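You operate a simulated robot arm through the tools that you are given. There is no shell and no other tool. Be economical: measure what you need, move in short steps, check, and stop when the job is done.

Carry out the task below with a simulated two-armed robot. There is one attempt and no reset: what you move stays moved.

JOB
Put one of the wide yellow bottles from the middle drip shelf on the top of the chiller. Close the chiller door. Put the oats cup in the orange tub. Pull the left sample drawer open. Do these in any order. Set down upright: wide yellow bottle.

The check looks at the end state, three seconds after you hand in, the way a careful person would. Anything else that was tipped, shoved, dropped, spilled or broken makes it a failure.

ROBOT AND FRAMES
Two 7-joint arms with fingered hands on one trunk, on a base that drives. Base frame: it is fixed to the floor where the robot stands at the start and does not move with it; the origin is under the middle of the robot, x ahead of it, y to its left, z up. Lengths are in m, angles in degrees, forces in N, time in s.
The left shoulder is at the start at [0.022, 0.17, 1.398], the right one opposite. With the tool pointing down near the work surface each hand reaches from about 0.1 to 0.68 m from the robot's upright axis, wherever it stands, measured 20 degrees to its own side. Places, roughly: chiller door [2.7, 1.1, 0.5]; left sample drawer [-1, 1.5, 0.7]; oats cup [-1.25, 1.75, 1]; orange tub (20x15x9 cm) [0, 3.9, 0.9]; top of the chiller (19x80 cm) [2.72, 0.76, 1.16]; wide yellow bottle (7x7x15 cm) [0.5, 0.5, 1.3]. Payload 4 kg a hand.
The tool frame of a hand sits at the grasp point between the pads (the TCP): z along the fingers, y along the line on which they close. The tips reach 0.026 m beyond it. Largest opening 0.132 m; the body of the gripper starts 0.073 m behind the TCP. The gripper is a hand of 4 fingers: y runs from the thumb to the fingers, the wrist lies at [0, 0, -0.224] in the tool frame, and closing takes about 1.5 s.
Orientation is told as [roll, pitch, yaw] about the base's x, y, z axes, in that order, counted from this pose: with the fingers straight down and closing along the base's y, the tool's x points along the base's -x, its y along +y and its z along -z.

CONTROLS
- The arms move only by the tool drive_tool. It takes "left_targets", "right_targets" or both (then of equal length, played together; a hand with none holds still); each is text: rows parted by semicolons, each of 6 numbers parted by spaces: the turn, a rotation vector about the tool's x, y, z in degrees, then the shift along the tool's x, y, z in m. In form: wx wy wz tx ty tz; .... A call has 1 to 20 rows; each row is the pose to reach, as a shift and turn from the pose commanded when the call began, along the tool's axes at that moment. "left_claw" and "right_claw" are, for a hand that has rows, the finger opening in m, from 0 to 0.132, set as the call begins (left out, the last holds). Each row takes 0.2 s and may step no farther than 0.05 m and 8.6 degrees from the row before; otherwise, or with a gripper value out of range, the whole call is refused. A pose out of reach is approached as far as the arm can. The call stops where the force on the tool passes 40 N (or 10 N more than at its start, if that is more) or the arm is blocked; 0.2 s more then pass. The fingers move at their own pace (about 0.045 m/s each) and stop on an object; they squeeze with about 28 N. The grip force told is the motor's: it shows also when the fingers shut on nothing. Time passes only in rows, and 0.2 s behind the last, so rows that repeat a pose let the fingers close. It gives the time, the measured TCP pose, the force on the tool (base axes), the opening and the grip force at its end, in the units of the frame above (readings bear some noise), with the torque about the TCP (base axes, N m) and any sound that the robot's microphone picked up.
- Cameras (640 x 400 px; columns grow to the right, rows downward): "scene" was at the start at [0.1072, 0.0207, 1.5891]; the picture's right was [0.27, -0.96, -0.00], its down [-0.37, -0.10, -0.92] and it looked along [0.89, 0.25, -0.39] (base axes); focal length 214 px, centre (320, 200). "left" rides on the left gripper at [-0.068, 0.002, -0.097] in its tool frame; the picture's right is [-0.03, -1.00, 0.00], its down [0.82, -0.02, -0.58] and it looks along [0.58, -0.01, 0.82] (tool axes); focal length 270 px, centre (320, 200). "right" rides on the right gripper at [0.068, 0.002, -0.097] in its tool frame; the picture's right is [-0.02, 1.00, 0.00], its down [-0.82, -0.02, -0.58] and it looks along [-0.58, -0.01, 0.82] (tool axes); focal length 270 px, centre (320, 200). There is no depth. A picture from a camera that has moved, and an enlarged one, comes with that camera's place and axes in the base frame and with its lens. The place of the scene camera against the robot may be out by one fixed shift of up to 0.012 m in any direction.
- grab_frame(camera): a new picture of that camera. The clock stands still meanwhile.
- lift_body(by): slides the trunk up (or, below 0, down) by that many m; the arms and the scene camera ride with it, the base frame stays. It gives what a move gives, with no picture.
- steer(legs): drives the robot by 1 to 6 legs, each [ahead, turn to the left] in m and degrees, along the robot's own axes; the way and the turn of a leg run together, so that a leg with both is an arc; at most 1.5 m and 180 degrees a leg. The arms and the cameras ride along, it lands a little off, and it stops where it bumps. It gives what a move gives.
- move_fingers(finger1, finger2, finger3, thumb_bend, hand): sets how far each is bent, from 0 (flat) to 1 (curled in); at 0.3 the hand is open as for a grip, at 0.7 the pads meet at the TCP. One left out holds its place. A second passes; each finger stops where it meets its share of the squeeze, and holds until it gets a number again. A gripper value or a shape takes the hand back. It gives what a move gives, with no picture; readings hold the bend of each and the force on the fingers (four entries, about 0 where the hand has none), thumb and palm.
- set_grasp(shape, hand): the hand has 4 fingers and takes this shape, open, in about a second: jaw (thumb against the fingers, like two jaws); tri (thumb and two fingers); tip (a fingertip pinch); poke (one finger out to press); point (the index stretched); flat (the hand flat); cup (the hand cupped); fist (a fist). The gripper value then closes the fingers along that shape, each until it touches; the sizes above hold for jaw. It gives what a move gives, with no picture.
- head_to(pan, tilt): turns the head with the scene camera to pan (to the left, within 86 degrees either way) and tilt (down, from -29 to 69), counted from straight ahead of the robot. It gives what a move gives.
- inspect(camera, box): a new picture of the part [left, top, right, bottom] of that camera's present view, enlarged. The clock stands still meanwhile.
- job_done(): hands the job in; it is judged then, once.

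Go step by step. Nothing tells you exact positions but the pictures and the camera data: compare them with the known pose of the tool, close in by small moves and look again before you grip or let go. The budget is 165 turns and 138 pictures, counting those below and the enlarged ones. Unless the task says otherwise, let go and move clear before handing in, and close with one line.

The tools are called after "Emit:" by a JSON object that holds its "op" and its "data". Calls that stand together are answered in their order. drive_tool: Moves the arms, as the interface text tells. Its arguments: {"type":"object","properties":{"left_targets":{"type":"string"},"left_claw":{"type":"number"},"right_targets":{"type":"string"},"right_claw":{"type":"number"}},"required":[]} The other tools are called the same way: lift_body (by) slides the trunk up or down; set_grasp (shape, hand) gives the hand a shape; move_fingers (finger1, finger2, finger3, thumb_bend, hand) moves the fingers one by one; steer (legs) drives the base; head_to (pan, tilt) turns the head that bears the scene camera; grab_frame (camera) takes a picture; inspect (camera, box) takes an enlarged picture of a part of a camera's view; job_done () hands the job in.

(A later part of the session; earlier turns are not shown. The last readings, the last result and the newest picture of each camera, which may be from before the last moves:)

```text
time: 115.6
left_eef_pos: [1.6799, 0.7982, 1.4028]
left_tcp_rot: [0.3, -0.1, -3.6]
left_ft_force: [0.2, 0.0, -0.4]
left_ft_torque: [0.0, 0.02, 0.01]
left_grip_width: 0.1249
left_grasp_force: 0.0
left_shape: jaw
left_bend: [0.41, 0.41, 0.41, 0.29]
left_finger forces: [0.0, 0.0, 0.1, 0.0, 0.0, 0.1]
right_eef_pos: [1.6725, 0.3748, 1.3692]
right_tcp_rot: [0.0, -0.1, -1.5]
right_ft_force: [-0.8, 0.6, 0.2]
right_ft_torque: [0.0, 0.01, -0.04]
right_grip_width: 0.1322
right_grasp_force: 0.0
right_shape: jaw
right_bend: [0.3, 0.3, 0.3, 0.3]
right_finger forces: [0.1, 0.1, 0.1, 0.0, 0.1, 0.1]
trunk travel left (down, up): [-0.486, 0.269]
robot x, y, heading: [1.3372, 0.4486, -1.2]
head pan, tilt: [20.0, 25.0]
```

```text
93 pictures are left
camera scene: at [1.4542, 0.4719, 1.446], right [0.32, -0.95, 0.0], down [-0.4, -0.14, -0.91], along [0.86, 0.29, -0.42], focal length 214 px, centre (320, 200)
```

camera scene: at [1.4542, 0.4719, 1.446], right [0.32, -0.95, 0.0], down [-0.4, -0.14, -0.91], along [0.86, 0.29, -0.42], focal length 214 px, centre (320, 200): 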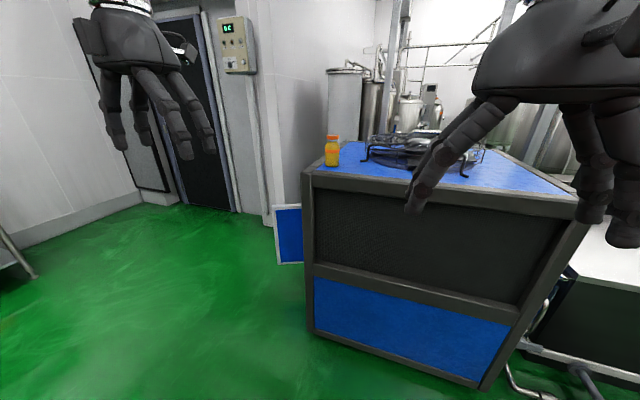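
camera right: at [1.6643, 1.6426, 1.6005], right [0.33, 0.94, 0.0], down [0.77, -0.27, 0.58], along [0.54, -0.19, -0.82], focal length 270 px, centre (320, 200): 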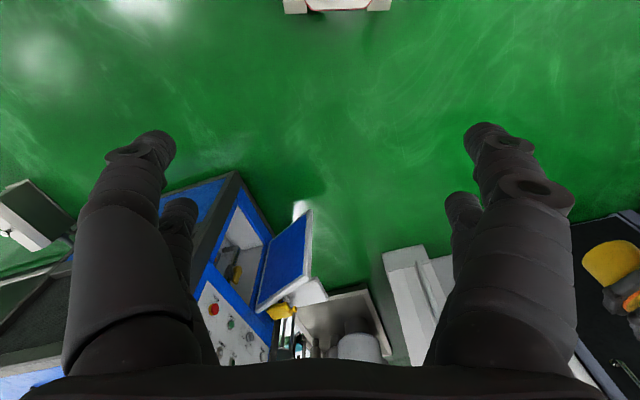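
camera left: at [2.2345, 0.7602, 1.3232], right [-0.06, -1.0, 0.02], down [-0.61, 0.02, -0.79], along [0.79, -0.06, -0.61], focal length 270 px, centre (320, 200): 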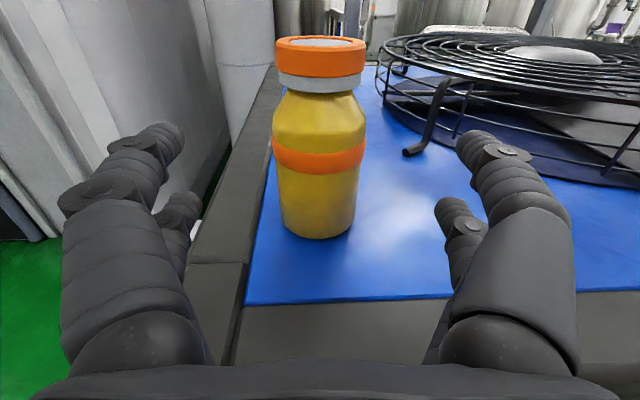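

Next the door: its free edge is about [2.58,1.25], hinge about [2.82,0.85], z 0.36–0.83. I'll drive to the front side for a good view, including of the white ledge with a yellow thing by the door.

Emit:
{"op": "steer", "data": {"legs": [[0, 45], [0, 46], [1.4, 0], [0, -45], [0, -45], [0.55, 0]]}}

Emit:
{"op": "head_to", "data": {"pan": -50, "tilt": 35}}

Emit:
{"op": "grab_frame", "data": {"camera": "scene"}}

```text
time: 119.4
left_eef_pos: [1.2122, 0.9245, 1.3996]
left_tcp_rot: [-0.1, -0.6, 56.1]
left_ft_force: [-1.0, -0.3, -0.1]
left_ft_torque: [0.01, -0.07, 0.02]
left_grip_width: 0.1249
left_grasp_force: 0.0
left_shape: jaw
left_bend: [0.4, 0.4, 0.4, 0.29]
left_finger forces: [0.0, 0.0, 0.0, 0.0, 0.1, 0.0]
right_eef_pos: [1.5694, 0.7013, 1.3722]
right_tcp_rot: [-0.1, -0.2, 57.8]
right_ft_force: [-0.4, -0.4, 0.9]
right_ft_torque: [0.01, -0.09, -0.01]
right_grip_width: 0.1319
right_grasp_force: 0.1
right_shape: jaw
right_bend: [0.3, 0.3, 0.3, 0.3]
right_finger forces: [0.1, 0.0, 0.0, 0.1, 0.0, 0.0]
trunk travel left (down, up): [-0.486, 0.269]
robot x, y, heading: [1.3836, 0.4214, 60.1]
head pan, tilt: [20.0, 25.0]
stopped in leg 2: the robot was blocked; the commanded pose is now the measured one
```

```text
time: 120.8
left_eef_pos: [1.2164, 0.9218, 1.4007]
left_tcp_rot: [0.2, -0.6, 55.9]
left_ft_force: [-0.1, 0.4, 0.6]
left_ft_torque: [0.03, -0.02, -0.04]
left_grip_width: 0.125
left_grasp_force: 0.0
left_shape: jaw
left_bend: [0.4, 0.4, 0.4, 0.29]
left_finger forces: [0.1, 0.0, 0.1, 0.0, 0.0, 0.0]
right_eef_pos: [1.573, 0.6992, 1.3712]
right_tcp_rot: [0.1, 0.0, 57.9]
right_ft_force: [-0.3, -0.6, 0.4]
right_ft_torque: [0.0, 0.03, -0.01]
right_grip_width: 0.1321
right_grasp_force: 0.0
right_shape: jaw
right_bend: [0.3, 0.3, 0.3, 0.3]
right_finger forces: [0.1, 0.1, 0.0, 0.0, 0.0, 0.0]
trunk travel left (down, up): [-0.486, 0.269]
robot x, y, heading: [1.3798, 0.4157, 60.2]
head pan, tilt: [-50.0, 35.0]
```

```text
92 pictures are left
camera scene: at [1.4837, 0.4516, 1.4304], right [0.18, -0.98, 0.0], down [-0.56, -0.1, -0.82], along [0.81, 0.14, -0.57], focal length 214 px, centre (320, 200)
```

scene: 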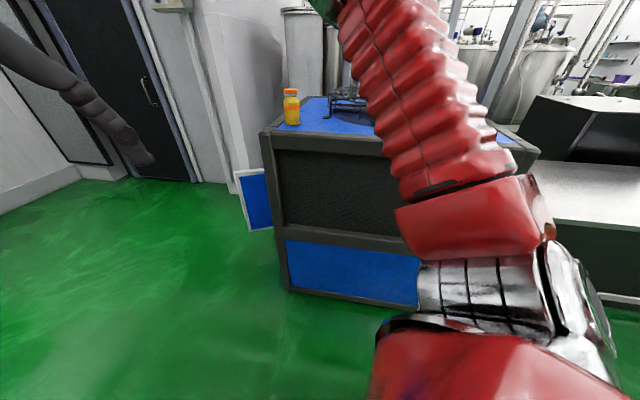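

The left elbow probably met the rack behind me. I'll drive forward, away from it, and check the rack.

Emit:
{"op": "steer", "data": {"legs": [[0.5, 0]]}}

Emit:
{"op": "head_to", "data": {"pan": 86, "tilt": 25}}

Emit:
{"op": "grab_frame", "data": {"camera": "scene"}}

```text
time: 123.8
left_eef_pos: [1.4616, 1.3525, 1.3997]
left_tcp_rot: [0.2, -0.4, 56.0]
left_ft_force: [-0.3, 0.8, -0.3]
left_ft_torque: [0.01, 0.05, -0.01]
left_grip_width: 0.1252
left_grasp_force: 0.1
left_shape: jaw
left_bend: [0.4, 0.4, 0.4, 0.29]
left_finger forces: [0.0, 0.0, 0.0, 0.1, 0.1, 0.0]
right_eef_pos: [1.8201, 1.1291, 1.3708]
right_tcp_rot: [0.1, -0.1, 57.9]
right_ft_force: [0.0, -0.3, -0.5]
right_ft_torque: [-0.02, 0.01, 0.01]
right_grip_width: 0.1321
right_grasp_force: 0.0
right_shape: jaw
right_bend: [0.3, 0.3, 0.3, 0.3]
right_finger forces: [0.1, 0.0, 0.0, 0.0, 0.0, 0.0]
trunk travel left (down, up): [-0.486, 0.269]
robot x, y, heading: [1.6281, 0.8499, 60.3]
head pan, tilt: [-50.0, 35.0]
```

```text
time: 126.0
left_eef_pos: [1.4621, 1.3522, 1.4007]
left_tcp_rot: [0.2, -0.6, 56.0]
left_ft_force: [0.2, 0.1, -0.1]
left_ft_torque: [0.02, -0.01, -0.04]
left_grip_width: 0.1249
left_grasp_force: 0.2
left_shape: jaw
left_bend: [0.4, 0.4, 0.4, 0.29]
left_finger forces: [0.1, 0.1, 0.0, 0.0, 0.0, 0.0]
right_eef_pos: [1.8198, 1.1277, 1.3713]
right_tcp_rot: [0.0, -0.1, 57.9]
right_ft_force: [-0.3, 0.6, 0.4]
right_ft_torque: [-0.05, -0.03, 0.0]
right_grip_width: 0.1322
right_grasp_force: 0.0
right_shape: jaw
right_bend: [0.3, 0.3, 0.3, 0.3]
right_finger forces: [0.1, 0.0, 0.0, 0.0, 0.1, 0.1]
trunk travel left (down, up): [-0.486, 0.269]
robot x, y, heading: [1.6274, 0.8512, 60.1]
head pan, tilt: [85.9, 25.0]
```

```text
91 pictures are left
camera scene: at [1.5678, 0.9171, 1.4461], right [0.56, 0.83, 0.0], down [0.35, -0.24, -0.91], along [-0.75, 0.51, -0.42], focal length 214 px, centre (320, 200)
```

scene: 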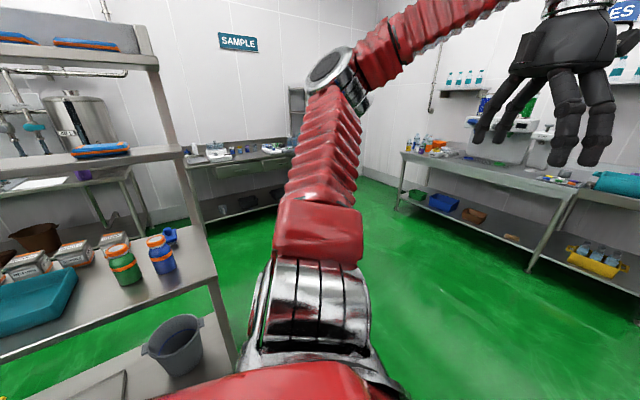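

Rack items are all standing. I'll continue forward along this heading and turn right toward the chiller front.

Emit:
{"op": "steer", "data": {"legs": [[1.0, 0], [0, -40], [0, -40], [0, -40]]}}

Emit:
{"op": "head_to", "data": {"pan": 0, "tilt": 40}}

Emit:
{"op": "grab_frame", "data": {"camera": "scene"}}

```text
time: 134.8
left_eef_pos: [2.5277, 2.0708, 1.4032]
left_tcp_rot: [0.3, -0.5, -10.3]
left_ft_force: [-0.5, -1.8, 0.9]
left_ft_torque: [0.12, -0.01, 0.06]
left_grip_width: 0.125
left_grasp_force: 0.1
left_shape: jaw
left_bend: [0.4, 0.41, 0.4, 0.29]
left_finger forces: [0.0, 0.0, 0.0, 0.0, 0.0, 0.1]
right_eef_pos: [2.4651, 1.6559, 1.3727]
right_tcp_rot: [0.3, 0.1, -8.4]
right_ft_force: [0.2, -0.8, 0.4]
right_ft_torque: [0.08, 0.03, 0.0]
right_grip_width: 0.132
right_grasp_force: 0.2
right_shape: jaw
right_bend: [0.3, 0.3, 0.3, 0.3]
right_finger forces: [0.1, 0.0, 0.0, 0.0, 0.1, 0.0]
trunk travel left (down, up): [-0.486, 0.269]
robot x, y, heading: [2.138, 1.7778, -7.8]
head pan, tilt: [85.9, 25.0]
stopped in leg 3: the robot was blocked; the commanded pose is now the measured one
```

```text
time: 136.4
left_eef_pos: [2.5282, 2.078, 1.4011]
left_tcp_rot: [0.0, -0.5, -10.2]
left_ft_force: [-0.3, 0.0, -0.3]
left_ft_torque: [-0.03, -0.02, 0.01]
left_grip_width: 0.1247
left_grasp_force: 0.1
left_shape: jaw
left_bend: [0.4, 0.41, 0.4, 0.29]
left_finger forces: [0.0, 0.0, 0.0, 0.0, 0.0, 0.0]
right_eef_pos: [2.4651, 1.6606, 1.3735]
right_tcp_rot: [0.0, -0.1, -8.4]
right_ft_force: [0.0, 0.3, 0.3]
right_ft_torque: [0.0, 0.03, -0.01]
right_grip_width: 0.1322
right_grasp_force: 0.1
right_shape: jaw
right_bend: [0.3, 0.3, 0.3, 0.3]
right_finger forces: [0.1, 0.1, 0.1, 0.0, 0.0, 0.1]
trunk travel left (down, up): [-0.486, 0.269]
robot x, y, heading: [2.1344, 1.7781, -8.2]
head pan, tilt: [0.0, 40.0]
```

```text
90 pictures are left
camera scene: at [2.249, 1.7599, 1.4228], right [-0.14, -0.99, 0.0], down [-0.64, 0.09, -0.77], along [0.76, -0.11, -0.64], focal length 214 px, centre (320, 200)
```

scene: 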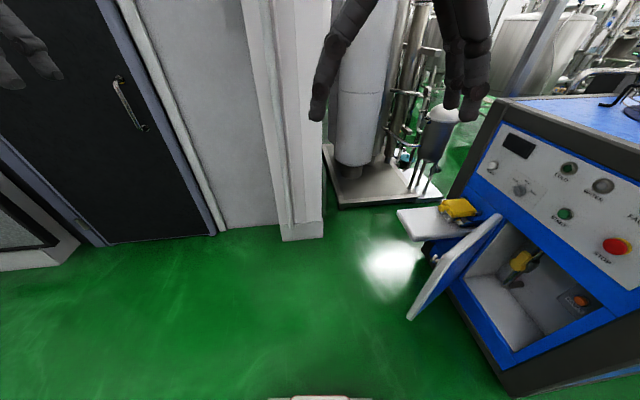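

I notice each call blocks after ~60° total turning, so I'll keep turns below that per call. Zooming at the door.

Emit:
{"op": "inspect", "data": {"camera": "scene", "box": [380, 160, 640, 340]}}

Emit:
{"op": "steer", "data": {"legs": [[0, -40]]}}

Emit:
{"op": "grab_frame", "data": {"camera": "scene"}}

```text
2.22 times, centred on (510, 250) of scene
camera zoom: at [2.249, 1.7599, 1.4228], right [-0.14, -0.99, 0.0], down [-0.64, 0.09, -0.77], along [0.76, -0.11, -0.64], focal length 477 px, centre (-102, 89)
```

zoom: 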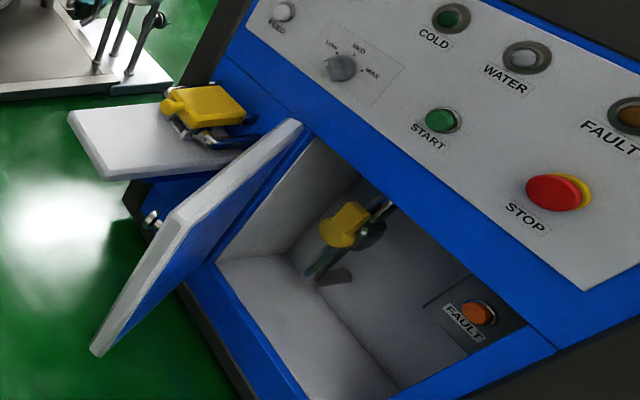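

```text
time: 139.0
left_eef_pos: [2.6283, 1.7469, 1.4022]
left_tcp_rot: [0.0, -0.6, -51.2]
left_ft_force: [-0.5, 0.6, -0.7]
left_ft_torque: [0.0, 0.02, -0.01]
left_grip_width: 0.1248
left_grasp_force: 0.1
left_shape: jaw
left_bend: [0.4, 0.41, 0.4, 0.29]
left_finger forces: [0.0, 0.0, 0.0, 0.1, 0.0, 0.0]
right_eef_pos: [2.3092, 1.4743, 1.3721]
right_tcp_rot: [0.0, 0.0, -49.2]
right_ft_force: [0.5, 0.9, 0.6]
right_ft_torque: [0.01, 0.03, -0.01]
right_grip_width: 0.132
right_grasp_force: 0.1
right_shape: jaw
right_bend: [0.3, 0.3, 0.3, 0.3]
right_finger forces: [0.1, 0.0, 0.1, 0.1, 0.0, 0.0]
trunk travel left (down, up): [-0.486, 0.269]
robot x, y, heading: [2.1613, 1.7985, -48.4]
head pan, tilt: [0.0, 40.0]
```

```text
88 pictures are left
camera scene: at [2.2389, 1.7146, 1.4227], right [-0.75, -0.66, 0.0], down [-0.42, 0.48, -0.77], along [0.5, -0.58, -0.64], focal length 214 px, centre (320, 200)
```

scene: 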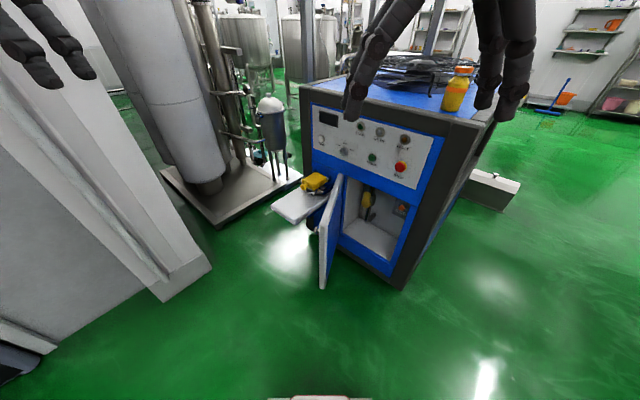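

The ledge with the yellow meter is fixed to the chiller front, just past the hinge (z≈0.58), separate from the door. Plan: face −y, bring the left hand horizontal along the door's outer side near its free edge, sweep it −x, then finish with a fingertip push toward −y.

Emit:
{"op": "steer", "data": {"legs": [[0.1, 0], [0, -42]]}}

Emit:
{"op": "lift_body", "data": {"by": -0.3}}

Emit:
{"op": "head_to", "data": {"pan": 25, "tilt": 30}}

Emit:
{"op": "grab_frame", "data": {"camera": "scene"}}

```text
time: 142.3
left_eef_pos: [2.5323, 1.3699, 1.4015]
left_tcp_rot: [-0.1, -0.6, -94.4]
left_ft_force: [0.3, 0.2, -0.2]
left_ft_torque: [-0.01, 0.01, 0.0]
left_grip_width: 0.1251
left_grasp_force: 0.2
left_shape: jaw
left_bend: [0.4, 0.4, 0.4, 0.29]
left_finger forces: [0.0, 0.1, 0.0, 0.0, 0.0, 0.0]
right_eef_pos: [2.1124, 1.3869, 1.3727]
right_tcp_rot: [0.0, 0.0, -92.2]
right_ft_force: [0.7, 0.2, 0.7]
right_ft_torque: [0.03, 0.04, 0.02]
right_grip_width: 0.1317
right_grasp_force: 0.2
right_shape: jaw
right_bend: [0.3, 0.3, 0.3, 0.3]
right_finger forces: [0.1, 0.0, 0.0, 0.0, 0.1, 0.0]
trunk travel left (down, up): [-0.486, 0.269]
robot x, y, heading: [2.2671, 1.7226, -91.4]
head pan, tilt: [0.0, 40.0]
```

```text
time: 145.3
left_eef_pos: [2.5311, 1.3483, 1.0862]
left_tcp_rot: [-0.2, 2.6, -94.4]
left_ft_force: [-0.8, -0.8, 0.1]
left_ft_torque: [-0.03, 0.0, 0.03]
left_grip_width: 0.1253
left_grasp_force: 0.1
left_shape: jaw
left_bend: [0.4, 0.4, 0.4, 0.29]
left_finger forces: [0.1, 0.1, 0.0, 0.1, 0.1, 0.1]
right_eef_pos: [2.1116, 1.3889, 1.0732]
right_tcp_rot: [0.1, -0.1, -92.5]
right_ft_force: [0.5, -0.5, -0.3]
right_ft_torque: [0.0, 0.0, 0.01]
right_grip_width: 0.1322
right_grasp_force: 0.1
right_shape: jaw
right_bend: [0.3, 0.3, 0.3, 0.3]
right_finger forces: [0.2, 0.0, 0.1, 0.0, 0.0, 0.0]
trunk travel left (down, up): [-0.186, 0.569]
robot x, y, heading: [2.2655, 1.7267, -91.5]
head pan, tilt: [0.0, 40.0]
```

```text
time: 146.2
left_eef_pos: [2.5317, 1.347, 1.0851]
left_tcp_rot: [-0.3, 2.8, -94.3]
left_ft_force: [0.3, -0.4, 0.2]
left_ft_torque: [0.02, -0.03, 0.02]
left_grip_width: 0.1249
left_grasp_force: 0.1
left_shape: jaw
left_bend: [0.4, 0.4, 0.4, 0.29]
left_finger forces: [0.0, 0.0, 0.0, 0.0, 0.1, 0.1]
right_eef_pos: [2.1111, 1.3881, 1.0739]
right_tcp_rot: [0.0, -0.1, -92.4]
right_ft_force: [-0.1, 0.0, -0.5]
right_ft_torque: [0.05, 0.02, -0.02]
right_grip_width: 0.132
right_grasp_force: 0.2
right_shape: jaw
right_bend: [0.3, 0.3, 0.3, 0.3]
right_finger forces: [0.1, 0.0, 0.1, 0.1, 0.0, 0.1]
trunk travel left (down, up): [-0.186, 0.569]
robot x, y, heading: [2.2675, 1.7245, -91.2]
head pan, tilt: [25.0, 30.0]
```

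```text
87 pictures are left
camera scene: at [2.3043, 1.5233, 1.1314], right [-0.92, -0.4, 0.0], down [-0.2, 0.46, -0.87], along [0.35, -0.79, -0.5], focal length 214 px, centre (320, 200)
```

scene: 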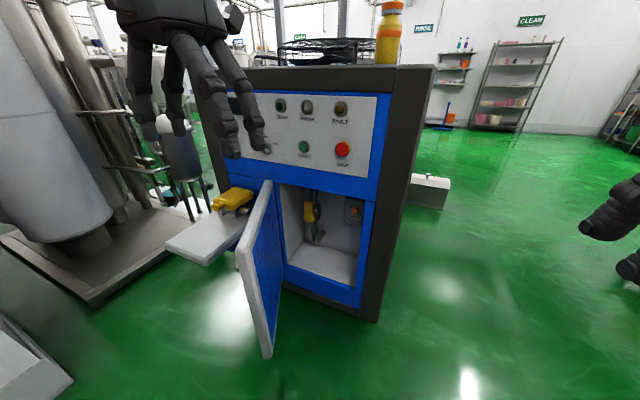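

Geometry confirmed: free edge ≈[2.61,1.27], hinge ≈[2.82,0.86], ledge corner ≈[2.87,1.2]. Moving the left hand over, down and horizontal beside the door's outer face.

Emit:
{"op": "drive_tool", "data": {"left_targets": "0 0 0 0.01 0.042 0; 0 0 0 0.02 0.084 0; 0 0 0 0.03 0.126 0; 0 0 0 0.04 0.168 0; 0 0 0 0.05 0.21 0; 0 0 0 0.06 0.25 0; 0 -8 0 0.07 0.25 0.03; 0 -16 0 0.08 0.25 0.065; 0 -24 0 0.09 0.25 0.1; 0 -32 0 0.09 0.25 0.135; 0 -40 0 0.09 0.25 0.17; 0 -48 0 0.09 0.25 0.205; 0 -56 0 0.09 0.25 0.24; 0 -64 0 0.09 0.25 0.275; 0 -72 0 0.09 0.25 0.31; 0 -80 0 0.09 0.25 0.35; 0 -86 0 0.09 0.25 0.385", "left_claw": 0.0}}

Emit:
{"op": "grab_frame", "data": {"camera": "scene"}}

Emit:
{"op": "grab_frame", "data": {"camera": "left"}}

```text
time: 149.8
left_eef_pos: [2.7876, 1.3239, 0.7413]
left_tcp_rot: [-24.1, -83.2, -75.3]
left_ft_force: [5.8, 0.6, -2.3]
left_ft_torque: [-0.22, 0.07, -0.31]
left_grip_width: 0.0001
left_grasp_force: 28.2
left_shape: jaw
left_bend: [0.62, 0.63, 0.63, 0.7]
left_finger forces: [0.0, 0.1, 0.0, 0.0, 0.0, 0.0]
left hand out of reach, approached as far as the arm can: row 1, 2, 3, 4, 5, 6, 7, 8, 9, 13, 14, 15, 16, 17
right_eef_pos: [2.112, 1.3867, 1.0723]
right_tcp_rot: [-0.1, 0.0, -92.4]
right_ft_force: [0.6, -1.3, 0.6]
right_ft_torque: [0.06, 0.08, 0.01]
right_grip_width: 0.1317
right_grasp_force: 0.1
right_shape: jaw
right_bend: [0.3, 0.3, 0.3, 0.3]
right_finger forces: [0.0, 0.0, 0.1, 0.1, 0.1, 0.0]
trunk travel left (down, up): [-0.186, 0.569]
robot x, y, heading: [2.267, 1.7229, -91.1]
head pan, tilt: [25.0, 30.0]
```

```text
86 pictures are left
camera scene: at [2.3055, 1.5225, 1.131], right [-0.92, -0.4, 0.0], down [-0.2, 0.46, -0.87], along [0.35, -0.79, -0.5], focal length 214 px, centre (320, 200)
```

scene: 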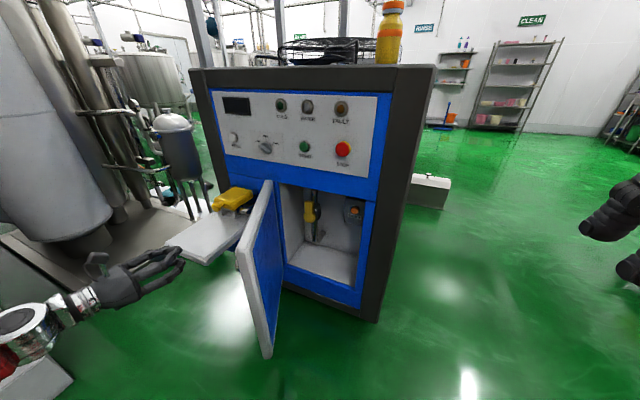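

```text
85 pictures are left
camera left: at [2.8075, 1.4105, 0.8184], right [-0.98, 0.16, 0.07], down [0.05, 0.66, -0.75], along [-0.17, -0.73, -0.66], focal length 270 px, centre (320, 200)
```

left: 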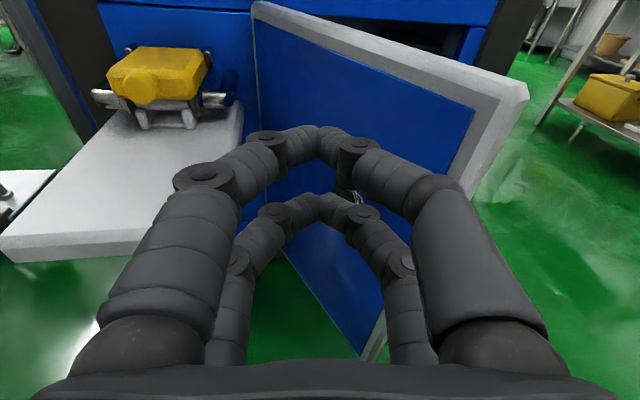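

The hand is beside the door's outer face, clear of the ledge. First step: move in toward the contact point near the free edge.

Emit:
{"op": "drive_tool", "data": {"left_targets": "0 0 0 0 -0.01 0.036; 0 0 0 0 -0.02 0.072; 0 0 0 0 -0.03 0.108; 0 0 0 0 -0.045 0.144; 0 0 0 0 -0.055 0.18; 0 0 0 0 -0.065 0.215"}}

Emit:
{"op": "grab_frame", "data": {"camera": "left"}}

```text
time: 151.2
left_eef_pos: [2.7243, 1.1117, 0.7134]
left_tcp_rot: [-2.0, -83.5, -92.3]
left_ft_force: [1.1, -0.8, 0.3]
left_ft_torque: [0.03, -0.04, -0.03]
left_grip_width: 0.0
left_grasp_force: 28.2
left_shape: jaw
left_bend: [0.62, 0.62, 0.62, 0.7]
left_finger forces: [0.0, 0.0, 0.0, 0.1, 0.1, 0.0]
right_eef_pos: [2.1106, 1.3873, 1.0727]
right_tcp_rot: [0.0, 0.0, -92.3]
right_ft_force: [-0.1, 0.2, 0.3]
right_ft_torque: [-0.01, -0.01, -0.02]
right_grip_width: 0.1319
right_grasp_force: 0.2
right_shape: jaw
right_bend: [0.3, 0.3, 0.3, 0.3]
right_finger forces: [0.0, 0.0, 0.1, 0.0, 0.0, 0.0]
trunk travel left (down, up): [-0.186, 0.569]
robot x, y, heading: [2.2675, 1.7262, -91.4]
head pan, tilt: [25.0, 30.0]
```

```text
84 pictures are left
camera left: at [2.7324, 1.1996, 0.7917], right [-1.0, 0.07, 0.03], down [0.03, 0.67, -0.74], along [-0.07, -0.74, -0.67], focal length 270 px, centre (320, 200)
```

left: 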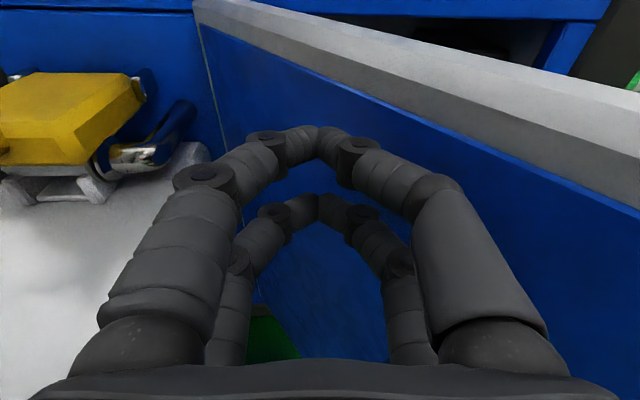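

No contact yet; the door's outer face is just to the right of the fingers. Sweeping toward −x.

Emit:
{"op": "drive_tool", "data": {"left_targets": "0 0 0 0.005 -0.025 0; 0 0 0 0.01 -0.05 0; 0 0 0 0.015 -0.075 0; 0 0 0 0.02 -0.1 0; 0 0 0 0.02 -0.125 0; 0 0 0 0.02 -0.15 0; 0 0 0 0.02 -0.175 0; 0 0 0 0.02 -0.2 0"}}

Emit:
{"op": "grab_frame", "data": {"camera": "left"}}

Emit:
{"op": "grab_frame", "data": {"camera": "scene"}}

```text
time: 153.0
left_eef_pos: [2.5264, 1.1291, 0.6933]
left_tcp_rot: [-0.9, -83.3, -93.1]
left_ft_force: [0.0, -0.4, 0.2]
left_ft_torque: [0.0, -0.02, 0.01]
left_grip_width: 0.0002
left_grasp_force: 28.1
left_shape: jaw
left_bend: [0.62, 0.62, 0.62, 0.7]
left_finger forces: [0.0, 0.0, 0.1, 0.1, 0.1, 0.1]
right_eef_pos: [2.1121, 1.3866, 1.0727]
right_tcp_rot: [0.1, 0.0, -92.4]
right_ft_force: [-0.1, 0.5, -0.4]
right_ft_torque: [0.0, -0.02, 0.0]
right_grip_width: 0.1321
right_grasp_force: 0.1
right_shape: jaw
right_bend: [0.3, 0.3, 0.3, 0.3]
right_finger forces: [0.0, 0.0, 0.1, 0.1, 0.0, 0.0]
trunk travel left (down, up): [-0.186, 0.569]
robot x, y, heading: [2.2658, 1.7222, -91.6]
head pan, tilt: [25.0, 30.0]
```

```text
83 pictures are left
camera left: at [2.5334, 1.2169, 0.7709], right [-1.0, 0.07, 0.03], down [0.03, 0.67, -0.74], along [-0.07, -0.74, -0.67], focal length 270 px, centre (320, 200)
```

left: 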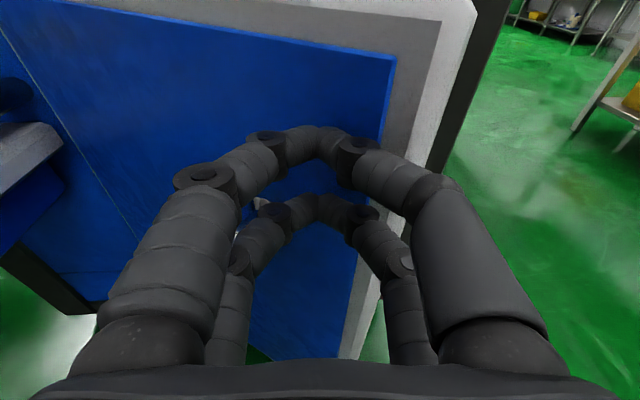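

```text
82 pictures are left
camera scene: at [2.3043, 1.5232, 1.1314], right [-0.92, -0.4, 0.0], down [-0.2, 0.46, -0.87], along [0.35, -0.79, -0.5], focal length 214 px, centre (320, 200)
```

scene: 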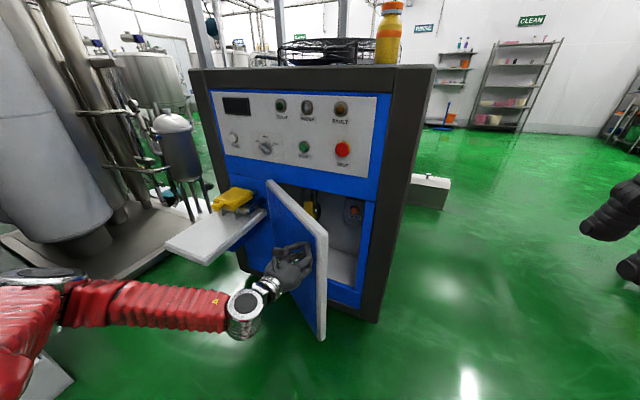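

The door is swinging nicely (about 35° left). Continue pushing toward −y with slight −x.

Emit:
{"op": "drive_tool", "data": {"left_targets": "0 0 0 0 -0.015 0.025; 0 0 0 0 -0.03 0.05; 0 0 0 0 -0.04 0.075; 0 0 0 0 -0.045 0.1; 0 0 0 0 -0.05 0.125; 0 0 0 0 -0.05 0.145; 0 0 0 0 -0.05 0.165; 0 0 0 0 -0.05 0.185"}}

Emit:
{"op": "grab_frame", "data": {"camera": "left"}}

Emit:
{"op": "grab_frame", "data": {"camera": "scene"}}

```text
time: 154.8
left_eef_pos: [2.4633, 0.9482, 0.6704]
left_tcp_rot: [-1.2, -83.4, -93.1]
left_ft_force: [-0.2, -1.4, -0.1]
left_ft_torque: [0.03, 0.02, -0.02]
left_grip_width: 0.0
left_grasp_force: 27.4
left_shape: jaw
left_bend: [0.62, 0.62, 0.62, 0.7]
left_finger forces: [0.0, 0.1, 0.1, 0.0, 0.1, 0.0]
right_eef_pos: [2.1113, 1.3874, 1.074]
right_tcp_rot: [0.1, -0.1, -92.3]
right_ft_force: [0.1, -0.4, 0.0]
right_ft_torque: [-0.01, 0.01, -0.03]
right_grip_width: 0.1319
right_grasp_force: 0.0
right_shape: jaw
right_bend: [0.3, 0.3, 0.3, 0.3]
right_finger forces: [0.0, 0.0, 0.0, 0.1, 0.0, 0.0]
trunk travel left (down, up): [-0.186, 0.569]
robot x, y, heading: [2.2675, 1.7264, -91.4]
head pan, tilt: [25.0, 30.0]
```

```text
81 pictures are left
camera left: at [2.4714, 1.0358, 0.7495], right [-1.0, 0.07, 0.03], down [0.03, 0.67, -0.74], along [-0.07, -0.74, -0.67], focal length 270 px, centre (320, 200)
```

left: 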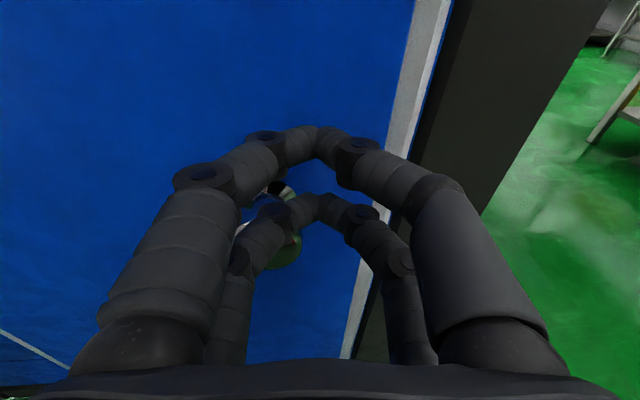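

```text
80 pictures are left
camera scene: at [2.3044, 1.523, 1.1313], right [-0.92, -0.4, 0.0], down [-0.2, 0.46, -0.87], along [0.35, -0.79, -0.5], focal length 214 px, centre (320, 200)
```

scene: 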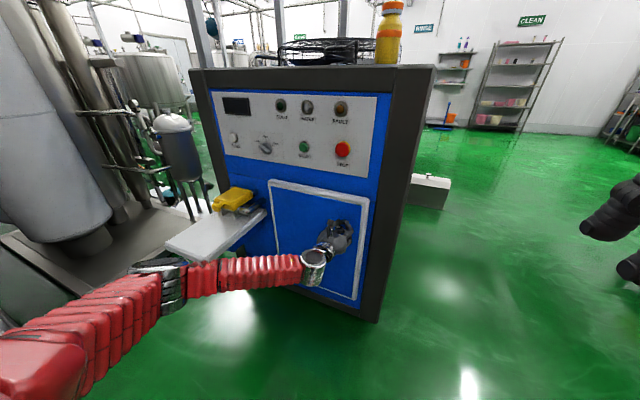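

Almost closed. Push further until it seats.

Emit:
{"op": "drive_tool", "data": {"left_targets": "0 0 0 0 0 0.01; 0 0 0 0 0 0.02; 0 0 0 0 0 0.03; 0 0 0 0 0 0.04; 0 0 0 0 0 0.05; 0 0 0 0 0 0.06"}}

Emit:
{"op": "inspect", "data": {"camera": "scene", "box": [220, 150, 420, 330]}}

```text
time: 155.8
left_eef_pos: [2.4619, 0.9175, 0.668]
left_tcp_rot: [0.2, -83.2, -94.7]
left_ft_force: [3.6, 27.0, 6.3]
left_ft_torque: [-0.62, 0.0, 0.16]
left_grip_width: 0.0
left_grasp_force: 27.7
left_shape: jaw
left_bend: [0.68, 0.62, 0.62, 0.7]
left_finger forces: [0.0, 2.8, 0.0, 0.0, 0.0, 0.0]
right_eef_pos: [2.1114, 1.3906, 1.0742]
right_tcp_rot: [0.0, -0.1, -92.4]
right_ft_force: [0.0, -0.2, 0.4]
right_ft_torque: [-0.03, 0.04, 0.0]
right_grip_width: 0.1319
right_grasp_force: 0.1
right_shape: jaw
right_bend: [0.3, 0.3, 0.3, 0.3]
right_finger forces: [0.0, 0.0, 0.0, 0.1, 0.1, 0.1]
trunk travel left (down, up): [-0.186, 0.569]
robot x, y, heading: [2.2641, 1.7246, -91.5]
head pan, tilt: [25.0, 30.0]
stopped in row 4 (left hand): the force on the tool passed its limit at 49 N (the readings are from after the stop); the commanded pose is now the measured one
```

```text
2.22 times, centred on (320, 240) of scene
camera zoom: at [2.3045, 1.5266, 1.1322], right [-0.92, -0.4, 0.0], down [-0.2, 0.46, -0.87], along [0.35, -0.79, -0.5], focal length 477 px, centre (320, 111)
```

zoom: 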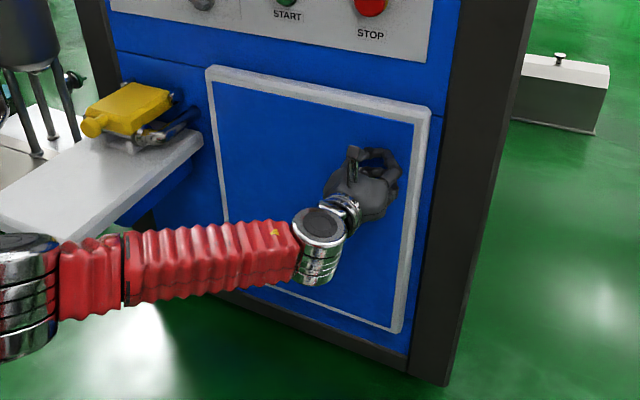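

The door met its stop. I'll withdraw the hand straight back and check it stays shut.

Emit:
{"op": "drive_tool", "data": {"left_targets": "0 0 0 0 0 -0.015; 0 0 0 0 0 -0.04; 0 0 0 0 0 -0.07; 0 0 0 0 0 -0.1; 0 0 0 0 0 -0.14; 0 0 0 0 0.03 -0.18; 0 0 0 0 0.06 -0.21; 0 0 0 0 0.1 -0.24"}}

Emit:
{"op": "inspect", "data": {"camera": "scene", "box": [220, 150, 420, 330]}}

```text
time: 157.6
left_eef_pos: [2.5783, 1.1437, 0.6948]
left_tcp_rot: [-0.2, -83.2, -94.3]
left_ft_force: [-0.3, -0.6, -0.5]
left_ft_torque: [0.01, -0.01, 0.0]
left_grip_width: 0.0
left_grasp_force: 28.6
left_shape: jaw
left_bend: [0.65, 0.62, 0.62, 0.7]
left_finger forces: [0.0, 0.0, 0.1, 0.1, 0.0, 0.1]
right_eef_pos: [2.1114, 1.3882, 1.0755]
right_tcp_rot: [0.0, -0.1, -92.3]
right_ft_force: [-0.6, -0.9, -0.6]
right_ft_torque: [-0.01, -0.03, 0.02]
right_grip_width: 0.1323
right_grasp_force: 0.0
right_shape: jaw
right_bend: [0.3, 0.3, 0.3, 0.3]
right_finger forces: [0.1, 0.0, 0.0, 0.0, 0.1, 0.0]
trunk travel left (down, up): [-0.186, 0.569]
robot x, y, heading: [2.2679, 1.7233, -91.6]
head pan, tilt: [25.0, 30.0]
```

```text
2.22 times, centred on (320, 240) of scene
camera zoom: at [2.3043, 1.5237, 1.1316], right [-0.92, -0.4, 0.0], down [-0.2, 0.46, -0.87], along [0.35, -0.79, -0.5], focal length 477 px, centre (320, 111)
```

zoom: 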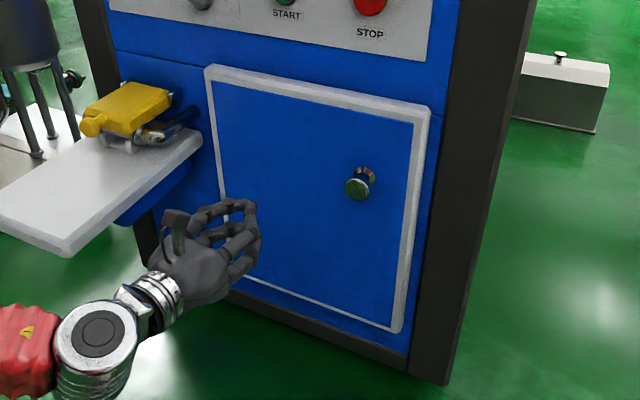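

Door is closed and stays shut. Back off, fold the left arm up, then raise the trunk and check the door from another angle.

Emit:
{"op": "steer", "data": {"legs": [[-0.3, 0]]}}

Emit:
{"op": "drive_tool", "data": {"left_targets": "0 7 0 -0.035 0.004 -0.02; 0 14 0 -0.07 0.008 -0.04; 0 21 0 -0.105 0.012 -0.06; 0 28 0 -0.14 0.016 -0.08; 0 35 0 -0.175 0.02 -0.1; 0 42 0 -0.21 0.024 -0.12; 0 49 0 -0.245 0.028 -0.14; 0 56 0 -0.28 0.032 -0.16; 0 63 0 -0.315 0.036 -0.18; 0 70 0 -0.35 0.04 -0.2; 0 77 0 -0.385 0.04 -0.22; 0 83 0 -0.41 0.04 -0.24", "left_claw": 0.12}}

Emit:
{"op": "lift_body", "data": {"by": 0.3}}

Emit:
{"op": "grab_frame", "data": {"camera": "scene"}}

```text
time: 159.7
left_eef_pos: [2.5836, 1.4476, 0.6931]
left_tcp_rot: [-0.2, -83.0, -94.3]
left_ft_force: [-0.2, -0.5, 0.9]
left_ft_torque: [-0.01, -0.02, 0.01]
left_grip_width: 0.0002
left_grasp_force: 28.2
left_shape: jaw
left_bend: [0.65, 0.62, 0.62, 0.7]
left_finger forces: [0.0, 0.0, 0.0, 0.1, 0.1, 0.1]
right_eef_pos: [2.1183, 1.6932, 1.0742]
right_tcp_rot: [-0.1, -0.2, -92.6]
right_ft_force: [0.2, 0.2, -0.4]
right_ft_torque: [-0.02, -0.04, -0.01]
right_grip_width: 0.132
right_grasp_force: 0.1
right_shape: jaw
right_bend: [0.3, 0.3, 0.3, 0.3]
right_finger forces: [0.0, 0.0, 0.0, 0.0, 0.0, 0.0]
trunk travel left (down, up): [-0.186, 0.569]
robot x, y, heading: [2.2758, 2.0289, -91.8]
head pan, tilt: [25.0, 30.0]
```

```text
time: 162.5
left_eef_pos: [2.4785, 1.7332, 0.9881]
left_tcp_rot: [11.2, 13.9, -86.6]
left_ft_force: [-0.8, -0.7, -0.3]
left_ft_torque: [0.05, 0.0, 0.03]
left_grip_width: 0.12
left_grasp_force: 0.1
left_shape: jaw
left_bend: [0.47, 0.47, 0.47, 0.32]
left_finger forces: [0.0, 0.0, 0.1, 0.0, 0.0, 0.0]
left hand out of reach, approached as far as the arm can: row 2, 3, 4, 5, 6, 7, 8, 9, 10, 11, 12
right_eef_pos: [2.1179, 1.6929, 1.075]
right_tcp_rot: [-0.1, 0.0, -92.6]
right_ft_force: [0.8, 0.8, -0.1]
right_ft_torque: [0.03, 0.04, -0.02]
right_grip_width: 0.132
right_grasp_force: 0.0
right_shape: jaw
right_bend: [0.3, 0.3, 0.3, 0.3]
right_finger forces: [0.0, 0.0, 0.0, 0.0, 0.0, 0.1]
trunk travel left (down, up): [-0.186, 0.569]
robot x, y, heading: [2.2752, 2.0268, -91.7]
head pan, tilt: [25.0, 30.0]
stopped in row 12 (left hand): the arm was blocked; the commanded pose is now the measured one
```

```text
time: 165.5
left_eef_pos: [2.4804, 1.8139, 1.341]
left_tcp_rot: [10.0, -0.6, -86.7]
left_ft_force: [-0.3, 1.2, 0.0]
left_ft_torque: [0.01, 0.01, 0.01]
left_grip_width: 0.1201
left_grasp_force: 0.0
left_shape: jaw
left_bend: [0.47, 0.47, 0.47, 0.32]
left_finger forces: [0.0, 0.0, 0.1, 0.0, 0.1, 0.1]
right_eef_pos: [2.1175, 1.6935, 1.3746]
right_tcp_rot: [0.1, -0.1, -92.6]
right_ft_force: [0.1, 0.3, -0.4]
right_ft_torque: [0.0, 0.0, 0.05]
right_grip_width: 0.1322
right_grasp_force: 0.2
right_shape: jaw
right_bend: [0.3, 0.3, 0.3, 0.3]
right_finger forces: [0.1, 0.1, 0.1, 0.0, 0.1, 0.1]
trunk travel left (down, up): [-0.486, 0.269]
robot x, y, heading: [2.2762, 2.028, -91.5]
head pan, tilt: [25.0, 30.0]
```

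```text
77 pictures are left
camera scene: at [2.314, 1.9195, 1.438], right [-0.92, -0.4, 0.0], down [-0.2, 0.46, -0.87], along [0.34, -0.8, -0.5], focal length 214 px, centre (320, 200)
```

scene: 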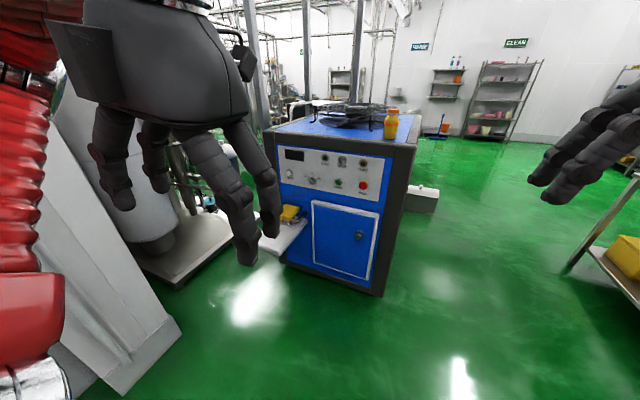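

Door closed, bottle still upright. I'll loosen the left arm pose, then turn toward −x in two calls and drive to the sample bench.

Emit:
{"op": "drive_tool", "data": {"left_targets": "0 0 0 -0.03 0.03 0; 0 0 0 -0.06 0.06 0; 0 0 0 -0.09 0.1 -0.01; 0 0 0 -0.11 0.13 -0.03"}}

Emit:
{"op": "steer", "data": {"legs": [[0, -45]]}}

Emit:
{"op": "steer", "data": {"legs": [[0, -44]]}}

Emit:
{"op": "steer", "data": {"legs": [[1.3, 0], [0.7, 0]]}}

Emit:
{"op": "head_to", "data": {"pan": 10, "tilt": 28}}

Emit:
{"op": "grab_frame", "data": {"camera": "scene"}}

```text
refused: row 3 steps farther than a row can; nothing moved
```

```text
time: 168.2
left_eef_pos: [2.2692, 1.7299, 1.3403]
left_tcp_rot: [9.9, -0.6, -131.4]
left_ft_force: [0.0, -0.2, 0.4]
left_ft_torque: [0.02, -0.02, 0.0]
left_grip_width: 0.1199
left_grasp_force: 0.1
left_shape: jaw
left_bend: [0.47, 0.47, 0.47, 0.32]
left_finger forces: [0.1, 0.1, 0.0, 0.0, 0.1, 0.0]
right_eef_pos: [1.926, 1.8996, 1.3743]
right_tcp_rot: [0.0, -0.2, -137.2]
right_ft_force: [-0.2, 0.6, 0.0]
right_ft_torque: [0.0, -0.01, -0.03]
right_grip_width: 0.1321
right_grasp_force: 0.2
right_shape: jaw
right_bend: [0.3, 0.3, 0.3, 0.3]
right_finger forces: [0.0, 0.1, 0.0, 0.0, 0.0, 0.0]
trunk travel left (down, up): [-0.486, 0.269]
robot x, y, heading: [2.2994, 2.006, -136.0]
head pan, tilt: [25.0, 30.0]
```

```text
time: 170.8
left_eef_pos: [2.087, 1.8279, 1.342]
left_tcp_rot: [9.9, -0.5, -175.4]
left_ft_force: [0.9, 0.7, 0.5]
left_ft_torque: [0.02, 0.01, 0.01]
left_grip_width: 0.12
left_grasp_force: 0.1
left_shape: jaw
left_bend: [0.46, 0.46, 0.46, 0.32]
left_finger forces: [0.0, 0.0, 0.1, 0.1, 0.0, 0.0]
right_eef_pos: [1.9595, 2.1859, 1.3741]
right_tcp_rot: [-0.1, -0.2, 178.8]
right_ft_force: [-0.4, -0.9, -0.2]
right_ft_torque: [0.02, 0.01, 0.0]
right_grip_width: 0.132
right_grasp_force: 0.1
right_shape: jaw
right_bend: [0.3, 0.3, 0.3, 0.3]
right_finger forces: [0.1, 0.1, 0.0, 0.0, 0.0, 0.1]
trunk travel left (down, up): [-0.486, 0.269]
robot x, y, heading: [2.2959, 1.9656, -179.8]
head pan, tilt: [25.0, 30.0]
```

```text
time: 181.0
left_eef_pos: [0.0771, 1.8127, 1.3409]
left_tcp_rot: [10.0, -0.6, -175.2]
left_ft_force: [-0.6, -1.1, 0.8]
left_ft_torque: [-0.02, -0.01, -0.04]
left_grip_width: 0.1202
left_grasp_force: 0.0
left_shape: jaw
left_bend: [0.46, 0.46, 0.46, 0.32]
left_finger forces: [0.0, 0.0, 0.1, 0.0, 0.0, 0.1]
right_eef_pos: [-0.0542, 2.1715, 1.3764]
right_tcp_rot: [0.0, -0.1, 179.0]
right_ft_force: [-0.3, -0.6, 0.8]
right_ft_torque: [0.02, -0.01, 0.01]
right_grip_width: 0.1319
right_grasp_force: 0.1
right_shape: jaw
right_bend: [0.3, 0.3, 0.3, 0.3]
right_finger forces: [0.1, 0.0, 0.0, 0.0, 0.0, 0.1]
trunk travel left (down, up): [-0.486, 0.269]
robot x, y, heading: [0.2847, 1.9501, -179.4]
head pan, tilt: [25.0, 30.0]
```

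```text
time: 181.8
left_eef_pos: [0.0772, 1.8113, 1.3422]
left_tcp_rot: [9.8, -0.7, -175.0]
left_ft_force: [0.2, 0.3, 0.0]
left_ft_torque: [-0.01, 0.02, -0.01]
left_grip_width: 0.1199
left_grasp_force: 0.1
left_shape: jaw
left_bend: [0.46, 0.46, 0.46, 0.32]
left_finger forces: [0.0, 0.0, 0.0, 0.1, 0.0, 0.0]
right_eef_pos: [-0.0523, 2.1698, 1.3767]
right_tcp_rot: [0.0, -0.1, 178.9]
right_ft_force: [0.1, 0.1, 0.4]
right_ft_torque: [-0.01, 0.0, -0.01]
right_grip_width: 0.1321
right_grasp_force: 0.1
right_shape: jaw
right_bend: [0.3, 0.3, 0.3, 0.3]
right_finger forces: [0.0, 0.1, 0.0, 0.0, 0.0, 0.1]
trunk travel left (down, up): [-0.486, 0.269]
robot x, y, heading: [0.2887, 1.9513, -179.5]
head pan, tilt: [10.0, 28.0]
```

```text
76 pictures are left
camera scene: at [0.1792, 1.9296, 1.4413], right [-0.18, 0.98, 0.0], down [0.46, 0.09, -0.88], along [-0.87, -0.16, -0.47], focal length 214 px, centre (320, 200)
```

scene: 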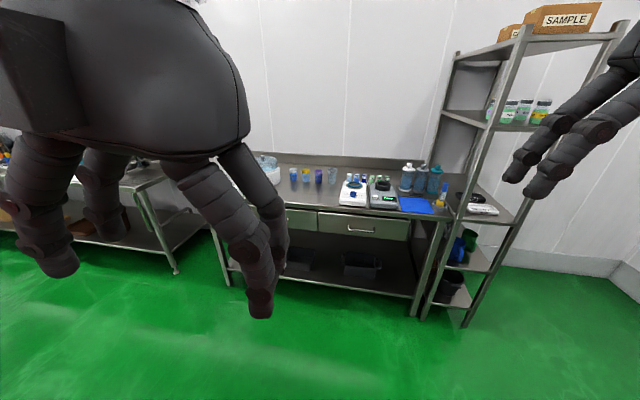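

I see two drawers under the bench and a row of small cups. I'll move the left hand aside and zoom in on the cups.

Emit:
{"op": "drive_tool", "data": {"left_targets": "0 0 0 -0.02 0.03 0; 0 0 0 -0.04 0.06 0; 0 0 0 -0.06 0.09 -0.01; 0 0 0 -0.08 0.12 -0.02; 0 0 0 -0.09 0.15 -0.03; 0 0 0 -0.1 0.18 -0.03"}}

Emit:
{"op": "steer", "data": {"legs": [[0.35, 0]]}}

Emit:
{"op": "head_to", "data": {"pan": 12, "tilt": 35}}

Emit:
{"op": "grab_frame", "data": {"camera": "scene"}}

Emit:
{"op": "inspect", "data": {"camera": "scene", "box": [230, 120, 390, 220]}}

```text
time: 183.2
left_eef_pos: [0.0598, 1.7414, 1.3291]
left_tcp_rot: [9.8, -0.6, -175.0]
left_ft_force: [0.6, -0.3, -0.8]
left_ft_torque: [0.03, -0.01, 0.0]
left_grip_width: 0.1199
left_grasp_force: 0.0
left_shape: jaw
left_bend: [0.46, 0.46, 0.46, 0.32]
left_finger forces: [0.1, 0.1, 0.0, 0.1, 0.0, 0.0]
left hand out of reach, approached as far as the arm can: row 2, 3, 4, 5, 6
right_eef_pos: [-0.0547, 2.1693, 1.3763]
right_tcp_rot: [-0.1, 0.0, 179.0]
right_ft_force: [0.1, -0.2, -0.2]
right_ft_torque: [0.0, -0.01, 0.03]
right_grip_width: 0.132
right_grasp_force: 0.1
right_shape: jaw
right_bend: [0.3, 0.3, 0.3, 0.3]
right_finger forces: [0.1, 0.0, 0.0, 0.0, 0.0, 0.0]
trunk travel left (down, up): [-0.486, 0.269]
robot x, y, heading: [0.2837, 1.9485, -179.4]
head pan, tilt: [10.0, 28.0]
```

```text
time: 185.5
left_eef_pos: [-0.2954, 1.7394, 1.3286]
left_tcp_rot: [9.9, -0.6, -175.0]
left_ft_force: [0.1, -0.3, 0.2]
left_ft_torque: [-0.02, -0.03, -0.03]
left_grip_width: 0.1198
left_grasp_force: 0.0
left_shape: jaw
left_bend: [0.46, 0.46, 0.46, 0.32]
left_finger forces: [0.0, 0.0, 0.0, 0.0, 0.1, 0.1]
right_eef_pos: [-0.4104, 2.1679, 1.3765]
right_tcp_rot: [0.0, -0.2, 179.0]
right_ft_force: [-0.3, 0.4, 0.1]
right_ft_torque: [-0.01, -0.02, 0.02]
right_grip_width: 0.1321
right_grasp_force: 0.0
right_shape: jaw
right_bend: [0.3, 0.3, 0.3, 0.3]
right_finger forces: [0.1, 0.1, 0.0, 0.0, 0.1, 0.1]
trunk travel left (down, up): [-0.486, 0.269]
robot x, y, heading: [-0.0678, 1.9485, -179.5]
head pan, tilt: [10.0, 28.0]
```

```text
time: 186.2
left_eef_pos: [-0.2946, 1.739, 1.3296]
left_tcp_rot: [9.9, -0.7, -175.0]
left_ft_force: [-0.3, -0.5, -0.5]
left_ft_torque: [-0.02, 0.0, -0.02]
left_grip_width: 0.1202
left_grasp_force: 0.0
left_shape: jaw
left_bend: [0.46, 0.46, 0.46, 0.32]
left_finger forces: [0.0, 0.0, 0.1, 0.0, 0.0, 0.1]
right_eef_pos: [-0.4083, 2.1672, 1.377]
right_tcp_rot: [0.0, -0.1, 179.1]
right_ft_force: [0.0, 0.2, -0.1]
right_ft_torque: [0.0, -0.03, 0.01]
right_grip_width: 0.132
right_grasp_force: 0.1
right_shape: jaw
right_bend: [0.3, 0.3, 0.3, 0.3]
right_finger forces: [0.0, 0.1, 0.0, 0.0, 0.0, 0.0]
trunk travel left (down, up): [-0.486, 0.269]
robot x, y, heading: [-0.0657, 1.9486, -179.6]
head pan, tilt: [12.0, 35.0]
```

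```text
75 pictures are left
camera scene: at [-0.1725, 1.9241, 1.4304], right [-0.22, 0.98, 0.0], down [0.56, 0.12, -0.82], along [-0.8, -0.18, -0.57], focal length 214 px, centre (320, 200)
```

scene: 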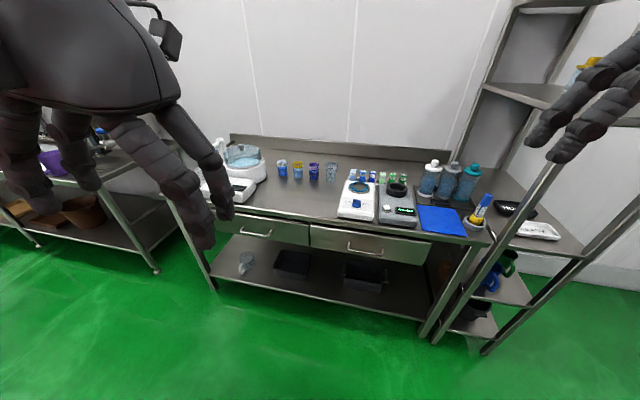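

```text
4.00 times, centred on (310, 170) of scene
camera zoom: at [-0.1725, 1.9241, 1.4304], right [-0.22, 0.98, 0.0], down [0.56, 0.12, -0.82], along [-0.8, -0.18, -0.57], focal length 858 px, centre (360, 320)
```

zoom: 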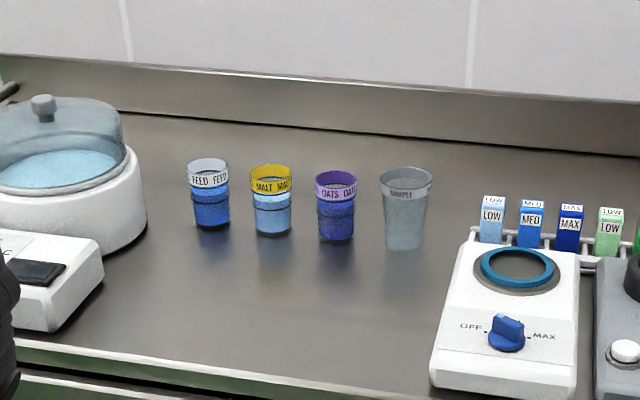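

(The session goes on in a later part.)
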